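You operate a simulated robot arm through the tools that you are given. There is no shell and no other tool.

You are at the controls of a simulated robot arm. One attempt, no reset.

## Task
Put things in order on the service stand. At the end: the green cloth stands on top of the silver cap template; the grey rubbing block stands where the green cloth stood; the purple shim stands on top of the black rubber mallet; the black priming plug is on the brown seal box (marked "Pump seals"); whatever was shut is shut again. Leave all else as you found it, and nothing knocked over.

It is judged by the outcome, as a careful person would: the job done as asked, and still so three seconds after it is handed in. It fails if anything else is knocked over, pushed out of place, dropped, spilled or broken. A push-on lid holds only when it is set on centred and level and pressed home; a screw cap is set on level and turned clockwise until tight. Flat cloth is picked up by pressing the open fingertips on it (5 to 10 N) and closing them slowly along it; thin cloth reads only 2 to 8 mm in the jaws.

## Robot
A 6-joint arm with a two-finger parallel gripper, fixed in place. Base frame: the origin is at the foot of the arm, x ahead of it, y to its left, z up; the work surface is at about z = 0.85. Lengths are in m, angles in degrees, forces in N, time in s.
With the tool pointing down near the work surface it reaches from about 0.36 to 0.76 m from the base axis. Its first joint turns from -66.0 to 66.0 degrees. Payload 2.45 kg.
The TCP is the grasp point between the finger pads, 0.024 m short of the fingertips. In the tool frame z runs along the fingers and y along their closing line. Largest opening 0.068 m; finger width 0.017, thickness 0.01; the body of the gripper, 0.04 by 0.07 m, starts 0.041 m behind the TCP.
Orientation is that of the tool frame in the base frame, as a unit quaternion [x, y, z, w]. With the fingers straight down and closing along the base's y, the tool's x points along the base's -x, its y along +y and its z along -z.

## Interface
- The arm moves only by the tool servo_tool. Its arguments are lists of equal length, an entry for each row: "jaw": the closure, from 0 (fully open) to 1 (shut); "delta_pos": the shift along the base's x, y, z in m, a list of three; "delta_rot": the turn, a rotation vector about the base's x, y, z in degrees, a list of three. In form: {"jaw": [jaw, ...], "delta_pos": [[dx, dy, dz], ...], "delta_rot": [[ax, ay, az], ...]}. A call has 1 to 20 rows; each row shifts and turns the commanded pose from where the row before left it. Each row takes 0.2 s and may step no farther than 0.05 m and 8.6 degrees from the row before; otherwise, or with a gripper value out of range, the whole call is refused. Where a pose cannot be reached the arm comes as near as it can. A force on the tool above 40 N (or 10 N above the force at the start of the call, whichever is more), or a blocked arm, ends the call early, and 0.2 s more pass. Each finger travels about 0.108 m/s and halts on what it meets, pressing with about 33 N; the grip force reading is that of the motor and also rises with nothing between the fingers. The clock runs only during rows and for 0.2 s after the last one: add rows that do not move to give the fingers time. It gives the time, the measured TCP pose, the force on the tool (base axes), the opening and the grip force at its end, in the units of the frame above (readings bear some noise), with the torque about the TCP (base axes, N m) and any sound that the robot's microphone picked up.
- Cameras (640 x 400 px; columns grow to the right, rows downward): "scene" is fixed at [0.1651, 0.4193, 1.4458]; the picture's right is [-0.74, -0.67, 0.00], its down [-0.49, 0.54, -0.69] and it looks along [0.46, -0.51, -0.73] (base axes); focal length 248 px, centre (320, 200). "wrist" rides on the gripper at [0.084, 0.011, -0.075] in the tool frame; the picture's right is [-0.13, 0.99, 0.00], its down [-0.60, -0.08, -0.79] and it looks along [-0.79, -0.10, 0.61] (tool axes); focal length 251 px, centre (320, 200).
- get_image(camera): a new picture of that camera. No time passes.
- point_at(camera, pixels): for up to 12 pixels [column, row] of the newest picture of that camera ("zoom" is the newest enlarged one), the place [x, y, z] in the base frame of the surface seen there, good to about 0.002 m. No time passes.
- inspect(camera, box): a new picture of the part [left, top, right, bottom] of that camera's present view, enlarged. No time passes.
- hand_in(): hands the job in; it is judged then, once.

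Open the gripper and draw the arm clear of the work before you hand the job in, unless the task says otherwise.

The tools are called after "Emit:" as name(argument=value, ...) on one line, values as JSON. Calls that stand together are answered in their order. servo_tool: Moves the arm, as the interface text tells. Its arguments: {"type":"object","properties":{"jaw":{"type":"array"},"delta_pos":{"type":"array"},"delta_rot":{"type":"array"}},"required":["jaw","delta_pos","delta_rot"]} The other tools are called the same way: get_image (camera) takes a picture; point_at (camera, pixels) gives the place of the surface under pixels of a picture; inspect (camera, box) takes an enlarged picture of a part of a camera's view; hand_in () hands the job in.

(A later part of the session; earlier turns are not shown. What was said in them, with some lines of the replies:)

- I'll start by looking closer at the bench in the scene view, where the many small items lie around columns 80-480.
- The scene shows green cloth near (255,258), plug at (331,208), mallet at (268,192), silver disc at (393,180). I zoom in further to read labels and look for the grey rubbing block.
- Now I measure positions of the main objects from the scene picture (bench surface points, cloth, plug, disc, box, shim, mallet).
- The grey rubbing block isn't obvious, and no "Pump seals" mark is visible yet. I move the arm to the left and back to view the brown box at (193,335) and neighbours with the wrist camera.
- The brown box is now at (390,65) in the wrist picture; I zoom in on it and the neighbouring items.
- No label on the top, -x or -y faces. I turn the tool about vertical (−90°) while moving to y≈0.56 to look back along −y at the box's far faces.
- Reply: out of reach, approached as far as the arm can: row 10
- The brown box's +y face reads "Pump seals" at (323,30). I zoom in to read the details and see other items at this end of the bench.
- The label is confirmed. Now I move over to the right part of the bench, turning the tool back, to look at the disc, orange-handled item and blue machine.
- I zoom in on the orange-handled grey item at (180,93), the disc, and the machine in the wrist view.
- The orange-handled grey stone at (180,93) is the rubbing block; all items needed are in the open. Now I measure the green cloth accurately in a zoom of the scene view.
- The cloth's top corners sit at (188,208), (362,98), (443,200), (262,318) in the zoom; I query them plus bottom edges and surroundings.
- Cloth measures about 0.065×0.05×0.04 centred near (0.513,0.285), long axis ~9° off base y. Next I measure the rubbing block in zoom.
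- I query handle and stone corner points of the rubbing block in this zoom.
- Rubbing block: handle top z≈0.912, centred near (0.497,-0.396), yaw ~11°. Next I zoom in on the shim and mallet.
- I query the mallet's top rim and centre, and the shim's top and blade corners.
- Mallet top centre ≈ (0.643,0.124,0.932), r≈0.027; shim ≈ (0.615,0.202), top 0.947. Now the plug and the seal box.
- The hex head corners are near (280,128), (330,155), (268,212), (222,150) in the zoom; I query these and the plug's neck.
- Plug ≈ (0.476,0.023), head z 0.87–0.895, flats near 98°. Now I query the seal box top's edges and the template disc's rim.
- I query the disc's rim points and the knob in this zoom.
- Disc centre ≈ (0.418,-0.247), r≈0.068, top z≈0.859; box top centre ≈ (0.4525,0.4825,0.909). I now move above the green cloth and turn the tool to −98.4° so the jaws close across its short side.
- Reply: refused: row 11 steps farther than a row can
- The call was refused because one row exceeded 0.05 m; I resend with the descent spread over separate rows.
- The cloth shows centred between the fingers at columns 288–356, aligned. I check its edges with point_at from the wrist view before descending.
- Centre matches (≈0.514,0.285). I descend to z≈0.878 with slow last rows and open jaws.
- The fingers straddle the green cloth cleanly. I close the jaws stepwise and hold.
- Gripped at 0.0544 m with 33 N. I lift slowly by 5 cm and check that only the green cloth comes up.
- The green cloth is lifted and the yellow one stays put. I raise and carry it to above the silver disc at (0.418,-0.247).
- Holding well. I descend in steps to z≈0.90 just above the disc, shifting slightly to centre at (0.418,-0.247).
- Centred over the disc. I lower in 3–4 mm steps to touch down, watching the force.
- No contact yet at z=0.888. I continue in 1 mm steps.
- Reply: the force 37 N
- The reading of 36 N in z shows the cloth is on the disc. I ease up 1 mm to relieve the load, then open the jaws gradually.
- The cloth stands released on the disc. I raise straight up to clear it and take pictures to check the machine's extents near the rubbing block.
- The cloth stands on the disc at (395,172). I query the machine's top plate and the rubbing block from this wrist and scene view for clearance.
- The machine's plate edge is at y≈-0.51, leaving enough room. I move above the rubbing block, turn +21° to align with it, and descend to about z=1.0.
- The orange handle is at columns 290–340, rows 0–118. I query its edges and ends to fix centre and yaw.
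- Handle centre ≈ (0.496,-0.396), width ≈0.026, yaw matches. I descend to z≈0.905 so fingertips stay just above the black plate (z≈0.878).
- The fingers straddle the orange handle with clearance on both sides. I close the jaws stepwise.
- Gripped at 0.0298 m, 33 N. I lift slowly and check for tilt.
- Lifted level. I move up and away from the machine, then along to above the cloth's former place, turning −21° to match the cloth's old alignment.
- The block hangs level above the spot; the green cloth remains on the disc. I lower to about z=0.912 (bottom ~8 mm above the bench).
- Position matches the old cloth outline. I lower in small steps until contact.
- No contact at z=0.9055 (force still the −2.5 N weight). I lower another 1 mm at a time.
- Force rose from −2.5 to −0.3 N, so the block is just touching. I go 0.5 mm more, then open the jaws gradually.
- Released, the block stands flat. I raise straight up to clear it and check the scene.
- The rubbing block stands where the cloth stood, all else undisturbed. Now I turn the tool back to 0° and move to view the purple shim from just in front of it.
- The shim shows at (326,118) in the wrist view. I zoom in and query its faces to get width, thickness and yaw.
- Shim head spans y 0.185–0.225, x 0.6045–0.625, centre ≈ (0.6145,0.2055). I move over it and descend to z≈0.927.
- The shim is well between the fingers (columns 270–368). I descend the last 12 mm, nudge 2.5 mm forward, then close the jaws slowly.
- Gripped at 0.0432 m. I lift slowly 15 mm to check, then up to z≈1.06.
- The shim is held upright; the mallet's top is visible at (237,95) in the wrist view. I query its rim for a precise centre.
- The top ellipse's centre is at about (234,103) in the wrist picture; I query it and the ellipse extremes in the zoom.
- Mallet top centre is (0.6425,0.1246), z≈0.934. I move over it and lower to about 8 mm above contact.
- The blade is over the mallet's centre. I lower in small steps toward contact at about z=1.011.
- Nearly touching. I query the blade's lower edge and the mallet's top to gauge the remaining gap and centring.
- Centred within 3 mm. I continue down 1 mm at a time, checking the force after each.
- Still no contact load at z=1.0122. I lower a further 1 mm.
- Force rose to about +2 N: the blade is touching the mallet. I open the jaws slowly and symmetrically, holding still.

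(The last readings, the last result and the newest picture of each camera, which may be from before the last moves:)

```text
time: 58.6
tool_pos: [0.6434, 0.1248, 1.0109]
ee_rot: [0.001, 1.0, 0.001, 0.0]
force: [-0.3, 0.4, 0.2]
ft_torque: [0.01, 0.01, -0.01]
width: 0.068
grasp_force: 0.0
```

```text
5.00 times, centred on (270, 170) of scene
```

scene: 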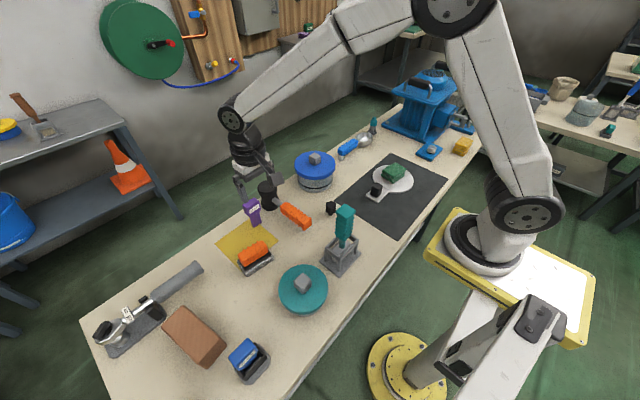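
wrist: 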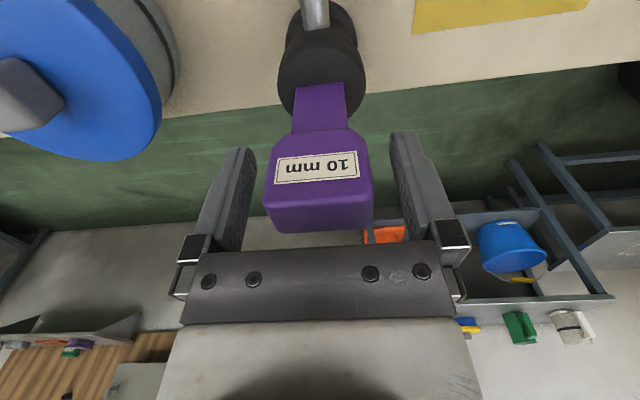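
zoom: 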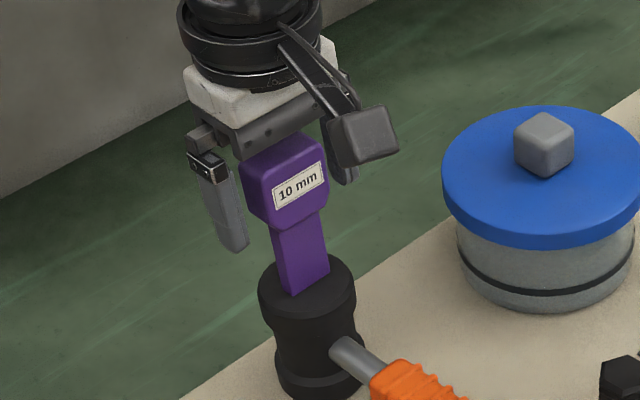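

The shim stands free on the mallet. I raise the gripper straight up, slowly at first.

Emit:
servo_tool(jaw=[0, 0, 0, 0, 0, 0, 0], delta_pos=[[0, 0, 0.005], [0, 0, 0.01], [0, 0, 0.02], [0, 0, 0.03], [0, 0, 0.03], [0, 0, 0.03], [0, 0, 0]], delta_rot=[[0, 0, 0], [0, 0, 0], [0, 0, 0], [0, 0, 0], [0, 0, 0], [0, 0, 0], [0, 0, 0]])

Emit:
get_image(camera="wrist")

Emit:
get_image(camera="scene")

```text
time: 60.2
tool_pos: [0.6442, 0.1263, 1.1384]
ee_rot: [0.0, 1.0, 0.0, -0.001]
force: [-0.2, -0.1, 0.5]
ft_torque: [0.03, 0.01, 0.04]
width: 0.0681
grasp_force: 0.0
```

```text
taken
```

wrist: 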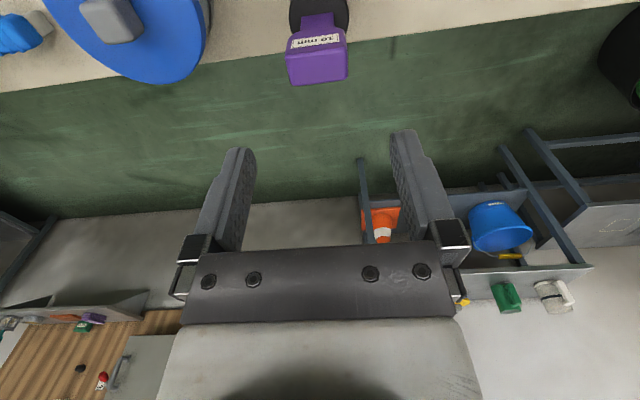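

```text
taken
```

scene: 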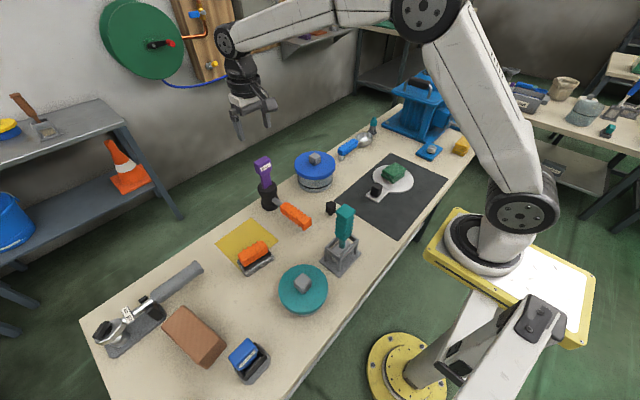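

The shim stands on the mallet at (265,180). Next is the black plug: I move toward it at safe height, stopping slightly behind it to view it.

Emit:
servo_tool(jaw=[0, 0, 0, 0, 0, 0, 0], delta_pos=[[-0.04, -0.0255, 0], [-0.04, -0.0255, 0], [-0.04, -0.0255, 0], [-0.04, -0.0255, 0], [-0.04, 0, 0], [-0.02, 0, -0.03], [0, 0, -0.02]], delta_rot=[[0, 0, 0], [0, 0, 0], [0, 0, 0], [0, 0, 4], [0, 0, 4], [0, 0, 0], [0, 0, 0]])

Emit:
get_image(camera="wrist")

Emit:
get_image(camera="scene")

```text
time: 61.8
tool_pos: [0.426, 0.0246, 1.0862]
ee_rot: [-0.07, 0.998, 0.0, -0.001]
force: [-0.3, 0.2, 0.4]
ft_torque: [-0.01, -0.03, -0.01]
width: 0.0679
grasp_force: 0.0
```

```text
taken
```

wrist: 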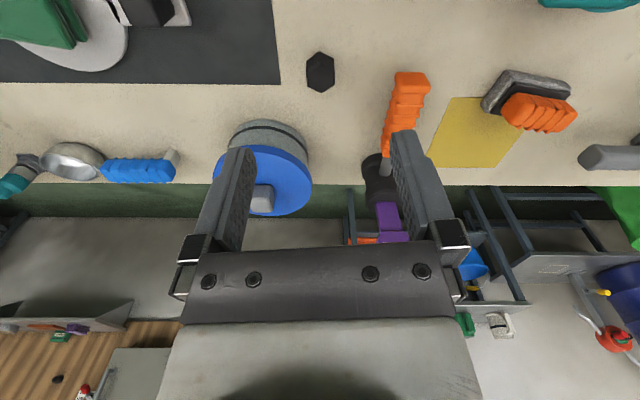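

```text
taken
```

scene: 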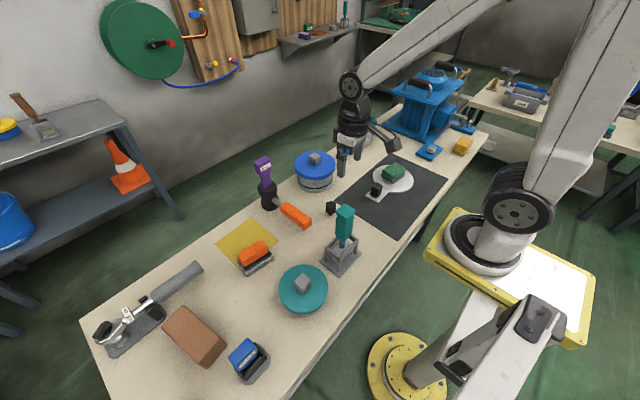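

The plug is at (320,72) in the wrist view. I zoom in and query its hex corners.

Emit:
inspect(camera="wrist", box=[290, 40, 350, 105])

Emit:
point_at(camera="wrist", pixels=[[320, 65], [320, 55], [308, 62], [332, 60], [309, 82], [332, 82], [320, 88], [320, 75], [310, 72], [331, 72]])

```text
6.15 times, centred on (320, 72) of wrist
```

zoom: 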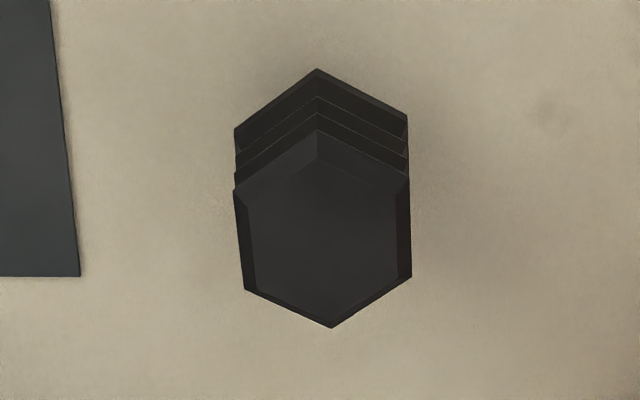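

```text
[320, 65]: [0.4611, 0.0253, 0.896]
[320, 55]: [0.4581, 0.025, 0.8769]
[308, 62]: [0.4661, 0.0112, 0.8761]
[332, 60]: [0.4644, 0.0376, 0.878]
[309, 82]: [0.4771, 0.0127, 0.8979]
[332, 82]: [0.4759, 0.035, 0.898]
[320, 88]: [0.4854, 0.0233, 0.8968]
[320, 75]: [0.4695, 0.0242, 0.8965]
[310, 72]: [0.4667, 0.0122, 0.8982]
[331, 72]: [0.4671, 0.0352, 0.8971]
```

Plug centre ≈ (0.4745,0.0238), flats nearly along base y (≈5°). I move over it and descend to about z=0.92 first.

Emit:
servo_tool(jaw=[0, 0, 0, 0, 0, 0, 0, 0], delta_pos=[[0.0245, -0.0005, 0], [0.024, -0.0003, 0], [0, 0, 0], [0, 0, -0.045], [0, 0, -0.045], [0, 0, -0.045], [0, 0, -0.03], [0, 0, 0]], delta_rot=[[0, 0, -3], [0, 0, 0], [0, 0, 0], [0, 0, 0], [0, 0, 0], [0, 0, 0], [0, 0, 0], [0, 0, 0]])

Emit:
get_image(camera="wrist")

Emit:
inspect(camera="scene", box=[280, 130, 400, 240])

```text
time: 63.6
tool_pos: [0.4697, 0.0226, 0.9224]
ee_rot: [-0.042, 0.999, 0.0, 0.0]
force: [0.8, 0.2, 1.0]
ft_torque: [0.0, 0.0, 0.05]
width: 0.0678
grasp_force: 0.0
```

```text
taken
```

wrist: 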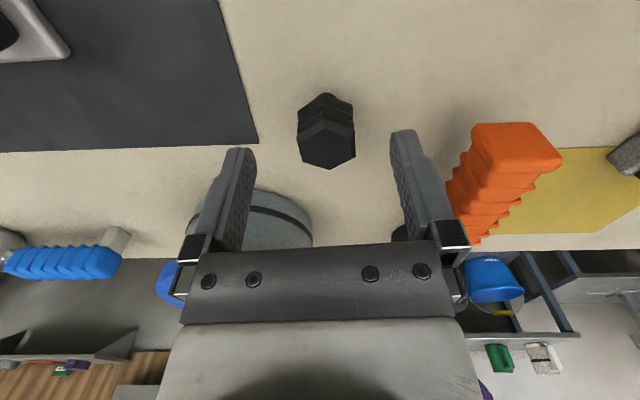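

```text
3.64 times, centred on (340, 185) of scene
```

zoom: 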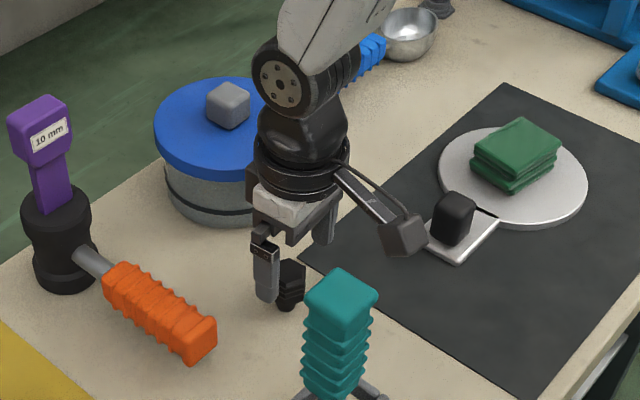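

Fingers straddle the plug at (326,130). I take another reading and query the plug's top to check the centring.

Emit:
point_at(camera="wrist", pixels=[[328, 145], [328, 165], [328, 128], [303, 140], [353, 137], [304, 158], [353, 155]])

Emit:
servo_tool(jaw=[0], delta_pos=[[0, 0, 0]], delta_rot=[[0, 0, 0]])

```text
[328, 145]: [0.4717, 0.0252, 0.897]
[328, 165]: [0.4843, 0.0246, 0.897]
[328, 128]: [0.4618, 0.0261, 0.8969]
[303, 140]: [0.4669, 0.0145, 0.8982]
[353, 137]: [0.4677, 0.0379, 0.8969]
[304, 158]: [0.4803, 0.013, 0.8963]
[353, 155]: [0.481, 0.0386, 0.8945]
```

```text
time: 64.0
tool_pos: [0.4692, 0.022, 0.9219]
ee_rot: [-0.043, 0.999, 0.0, -0.001]
force: [0.3, -0.2, -0.4]
ft_torque: [0.02, -0.01, 0.01]
width: 0.0681
grasp_force: 0.1
```

The plug's centre reads (0.4745,0.0255) and the TCP (0.4695,0.0223). I correct by +5 mm x and +2.5 mm y, descend to z≈0.884 and close gently.

Emit:
servo_tool(jaw=[0, 0, 0, 0, 0, 0.2, 0.35, 0.45, 0.55, 0.65, 1, 1], delta_pos=[[0.005, 0.0025, 0], [0, 0, -0.015], [0, 0, -0.015], [0, 0, -0.008], [0, 0, 0], [0, 0, 0], [0, 0, 0], [0, 0, 0], [0, 0, 0], [0, 0, 0], [0, 0, 0], [0, 0, 0]], delta_rot=[[0, 0, 0], [0, 0, 0], [0, 0, 0], [0, 0, 0], [0, 0, 0], [0, 0, 0], [0, 0, 0], [0, 0, 0], [0, 0, 0], [0, 0, 0], [0, 0, 0], [0, 0, 0]])

Emit:
get_image(camera="wrist")

Emit:
inspect(camera="scene", box=[280, 130, 400, 240])

```text
time: 66.6
tool_pos: [0.4769, 0.0239, 0.8832]
ee_rot: [-0.043, 0.999, 0.0, -0.001]
force: [0.8, 0.4, 0.3]
ft_torque: [0.0, 0.02, 0.02]
width: 0.0294
grasp_force: 33.1
```

```text
taken
```

wrist: 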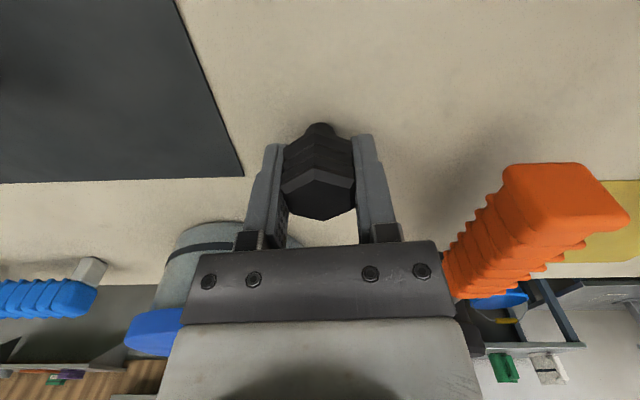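

```text
3.64 times, centred on (340, 185) of scene
```

zoom: 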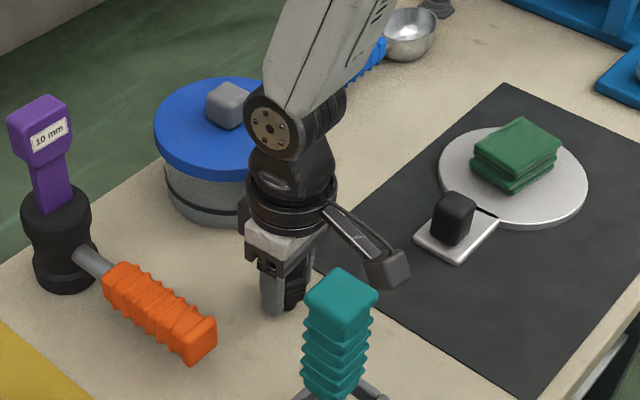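

Gripped at 0.0294 m. I lift to z≈1.12 then carry the plug to above the seal box at (0.4525,0.4825).

Emit:
servo_tool(jaw=[1, 1, 1, 1, 1, 1, 1, 1, 1, 1, 1, 1, 1, 1, 1, 1, 1, 1, 1], delta_pos=[[0, 0, 0.005], [0, 0, 0.012], [0, 0, 0.04], [0, 0, 0.045], [0, 0, 0.045], [0, 0, 0.045], [0, 0, 0.045], [-0.0022, 0.0459, 0], [-0.0022, 0.0459, 0], [-0.0022, 0.0459, 0], [-0.0022, 0.0459, 0], [-0.0022, 0.0459, 0], [-0.0022, 0.0459, 0], [-0.0022, 0.0459, 0], [-0.0022, 0.0459, 0], [-0.0022, 0.0459, 0], [-0.0022, 0.0459, 0], [0, 0, 0], [0, 0, 0]], delta_rot=[[0, 0, 0], [0, 0, 0], [0, 0, 0], [0, 0, 0], [0, 0, 0], [0, 0, 0], [0, 0, 0], [0, 0, 0], [0, 0, 0], [0, 0, 0], [0, 0, 0], [0, 0, 0], [0, 0, 0], [0, 0, 0], [0, 0, 0], [0, 0, 0], [0, 0, 0], [0, 0, 0], [0, 0, 0]])

Emit:
get_image(camera="wrist")

Emit:
get_image(camera="scene")

```text
time: 70.6
tool_pos: [0.4545, 0.4837, 1.1198]
ee_rot: [-0.043, 0.999, 0.0, -0.001]
force: [0.4, 0.4, -0.3]
ft_torque: [0.0, 0.02, 0.01]
width: 0.0297
grasp_force: 32.3
```

```text
taken
```

wrist: 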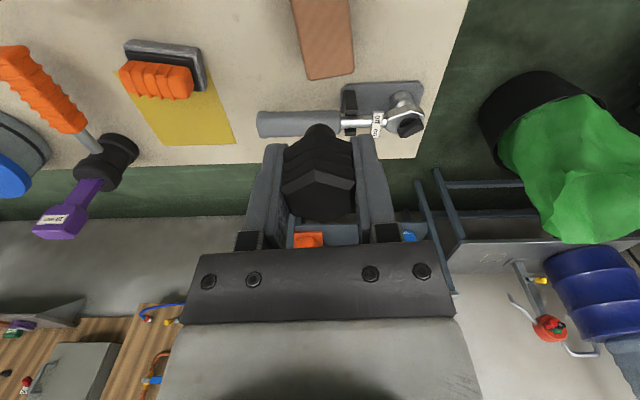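

```text
taken
```

scene: 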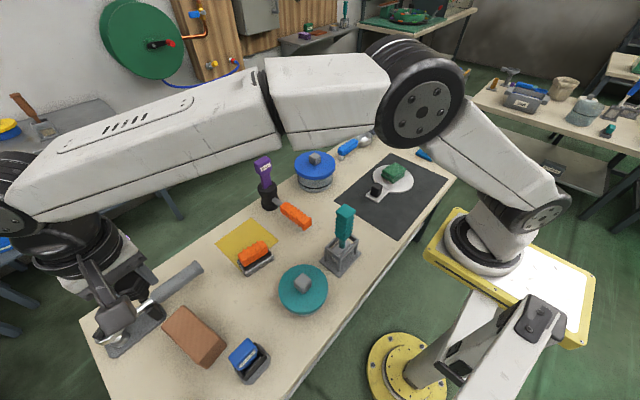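

At (0.4545,0.4837), over the box. I descend to about z=0.955, still ~1 cm above contact.

Emit:
servo_tool(jaw=[1, 1, 1, 1, 1, 1], delta_pos=[[-0.001, -0.001, -0.045], [0, 0, -0.045], [0, 0, -0.04], [0, 0, -0.025], [0, 0, -0.01], [0, 0, 0]], delta_rot=[[0, 0, 0], [0, 0, 0], [0, 0, 0], [0, 0, 0], [0, 0, 0], [0, 0, 0]])

Emit:
get_image(camera="wrist")

Emit:
inspect(camera="scene", box=[110, 240, 270, 390])

```text
time: 72.0
tool_pos: [0.454, 0.482, 0.9565]
ee_rot: [-0.042, 0.999, 0.0, -0.001]
force: [1.0, -0.2, 0.7]
ft_torque: [0.04, -0.01, 0.01]
width: 0.0296
grasp_force: 33.0
```

```text
taken
```

wrist: 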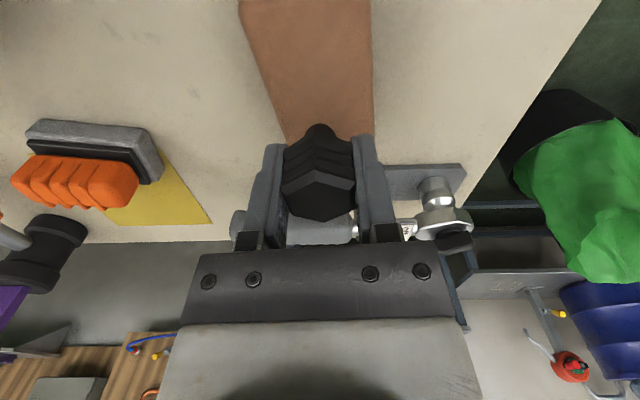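

```text
2.67 times, centred on (190, 315) of scene
```

zoom: 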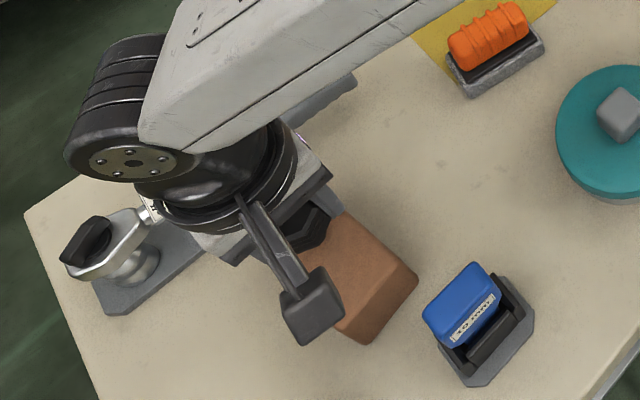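

The plug's stem (319,130) is over the box (columns 280–373). I lower in steps toward contact at about z=0.943.

Emit:
servo_tool(jaw=[1, 1, 1, 1, 1], delta_pos=[[0, 0, -0.005], [0, 0, -0.004], [0, 0, -0.002], [0, 0, 0], [0, 0, 0]], delta_rot=[[0, 0, 0], [0, 0, 0], [0, 0, 0], [0, 0, 0], [0, 0, 0]])

```text
time: 73.2
tool_pos: [0.4545, 0.4813, 0.9466]
ee_rot: [-0.043, 0.999, 0.001, -0.002]
force: [0.2, 0.4, -0.5]
ft_torque: [0.03, -0.02, 0.0]
width: 0.0297
grasp_force: 33.3
```

No contact yet at z=0.9466. I continue in 1 mm steps with a settling row between.

Emit:
servo_tool(jaw=[1, 1, 1, 1], delta_pos=[[0, 0, -0.001], [0, 0, 0], [0, 0, -0.001], [0, 0, 0]], delta_rot=[[0, 0, 0], [0, 0, 0], [0, 0, 0], [0, 0, 0]])

```text
time: 74.2
tool_pos: [0.4548, 0.4814, 0.9428]
ee_rot: [-0.043, 0.999, 0.001, -0.001]
force: [-0.6, 0.0, 5.8]
ft_torque: [-0.01, 0.02, 0.0]
width: 0.0294
grasp_force: 33.0
```

Contact with 5.8 N at z=0.9428. I open the jaws gradually with the arm still.

Emit:
servo_tool(jaw=[0.6, 0.55, 0.5, 0.45, 0.35, 0.2, 0, 0], delta_pos=[[0, 0, 0], [0, 0, 0], [0, 0, 0], [0, 0, 0], [0, 0, 0], [0, 0, 0], [0, 0, 0], [0, 0, 0]], delta_rot=[[0, 0, 0], [0, 0, 0], [0, 0, 0], [0, 0, 0], [0, 0, 0], [0, 0, 0], [0, 0, 0], [0, 0, 0]])

Emit:
get_image(camera="wrist")

```text
time: 76.0
tool_pos: [0.4543, 0.481, 0.9435]
ee_rot: [-0.043, 0.999, 0.0, -0.002]
force: [0.2, -0.5, 0.2]
ft_torque: [-0.02, -0.03, 0.0]
width: 0.0678
grasp_force: 0.1
```

```text
taken
```

wrist: 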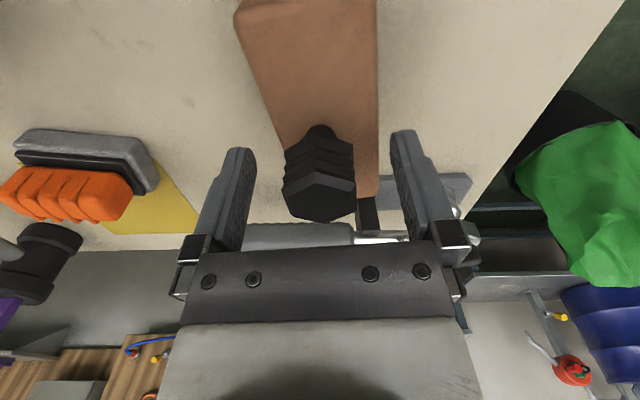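

The plug stands upright on the box. I raise straight up slowly and draw the arm away toward its starting area.

Emit:
servo_tool(jaw=[0, 0, 0, 0, 0, 0, 0, 0], delta_pos=[[0, 0, 0.005], [0, 0, 0.015], [0, 0, 0.03], [0, 0, 0.045], [0, 0, 0.045], [0, 0, 0.045], [0, 0, 0.045], [0, 0, 0.03]], delta_rot=[[0, 0, 0], [0, 0, 0], [0, 0, 0], [0, 0, 0], [0, 0, 0], [0, 0, 0], [0, 0, 0], [0, 0, 0]])

Emit:
get_image(camera="scene")

Emit:
get_image(camera="wrist")

```text
time: 77.8
tool_pos: [0.4539, 0.4811, 1.2042]
ee_rot: [-0.043, 0.999, 0.0, -0.002]
force: [0.4, -0.4, 1.0]
ft_torque: [0.0, 0.01, 0.02]
width: 0.0678
grasp_force: 0.0
```

```text
taken
```

scene: 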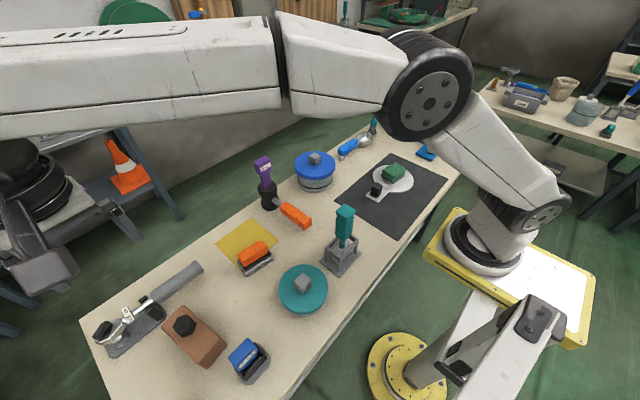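

```text
taken
```

wrist: 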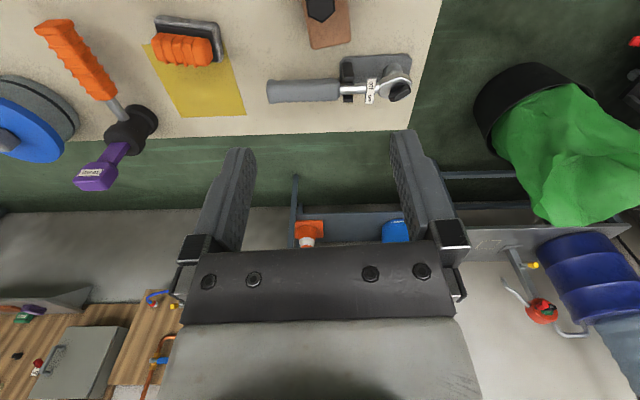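

The plug sits on the box at (184,325). I withdraw the arm to near its starting pose and then inspect everything.

Emit:
servo_tool(jaw=[0, 0, 0, 0, 0, 0, 0, 0], delta_pos=[[-0.004, -0.042, 0.001], [-0.004, -0.042, 0.001], [-0.004, -0.042, 0.001], [-0.004, -0.042, 0.001], [-0.004, -0.042, 0.001], [-0.004, -0.042, 0.001], [-0.004, -0.038, 0], [0, 0, 0]], delta_rot=[[0, 0, -5], [0, 0, 0], [0, 0, 0], [0, 0, 0], [0, 0, 0], [0, 0, 0], [0, 0, 0], [0, 0, 0]])

Emit:
get_image(camera="scene")

Emit:
get_image(camera="wrist")

Emit:
inspect(camera="scene", box=[200, 140, 420, 290])

Emit:
inspect(camera="scene", box=[80, 250, 280, 390])

Emit:
inspect(camera="scene", box=[320, 60, 500, 230])

```text
time: 79.6
tool_pos: [0.4262, 0.1895, 1.2096]
ee_rot: [0.001, 1.0, -0.001, -0.001]
force: [0.8, -0.3, 0.6]
ft_torque: [0.02, 0.02, 0.02]
width: 0.0679
grasp_force: 0.0
```

```text
taken
```

scene: 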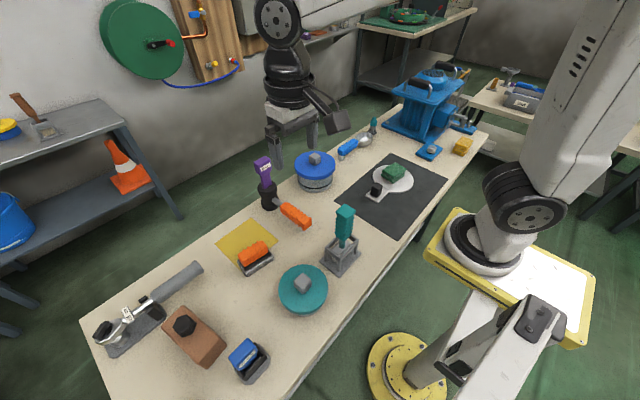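

```text
taken
```

wrist: 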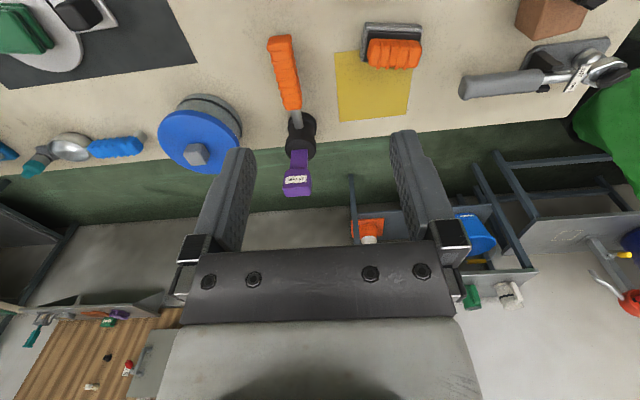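

```text
2.67 times, centred on (310, 215) of scene
```

zoom: 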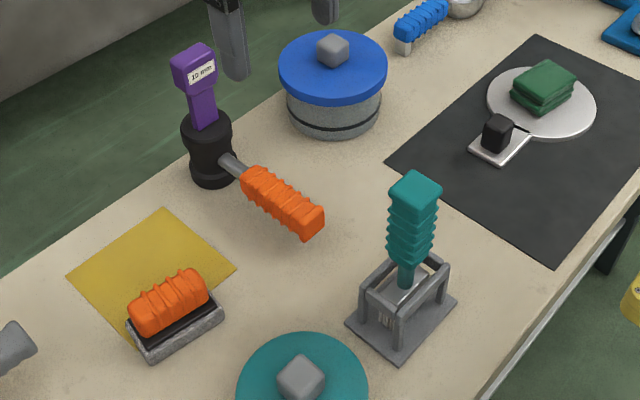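

```text
2.86 times, centred on (180, 320) of scene
```

zoom: 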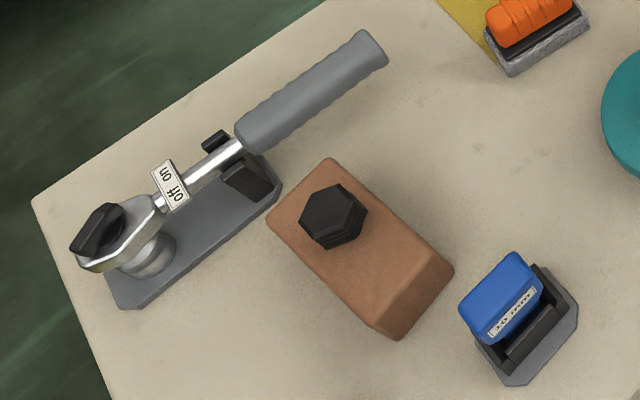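

```text
2.35 times, centred on (410, 145) of scene
```

zoom: 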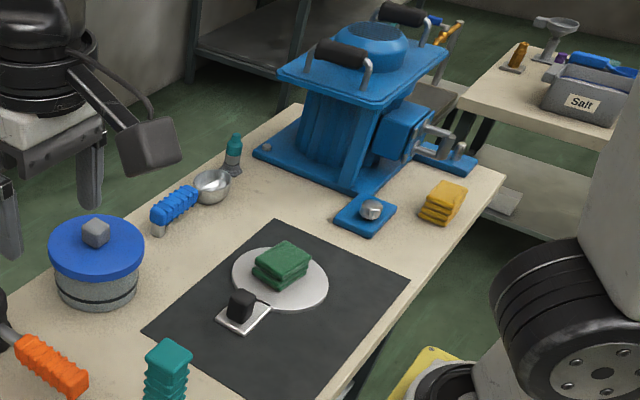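

Everything checks out: green cloth on the silver disc, rubbing block on the cloth's former spot, shim standing on the mallet, plug on the seal box, lids untouched and arm clear with jaws open. I hand the job in.

Emit:
hand_in()

```text
The job is handed in.
```

I moved all four items, handed the job in, and saw everything standing in the last pictures. I don't have the judge's verdict.

- **Green cloth:** stands in the middle of the silver cap template's disc.
- **Grey rubbing block:** stands where the green cloth was, lined up the same way. I took this to be the orange-handled tool with the grey stone base.
- **Purple shim:** stands upright on the head of the black rubber mallet.
- **Black priming plug:** stands near the middle of the top of the brown box marked "Pump seals".

I didn't open anything, so both lidded pots stayed shut throughout. In the last pictures nothing else looked moved or knocked over. The jaws are open and the arm is clear of the work.
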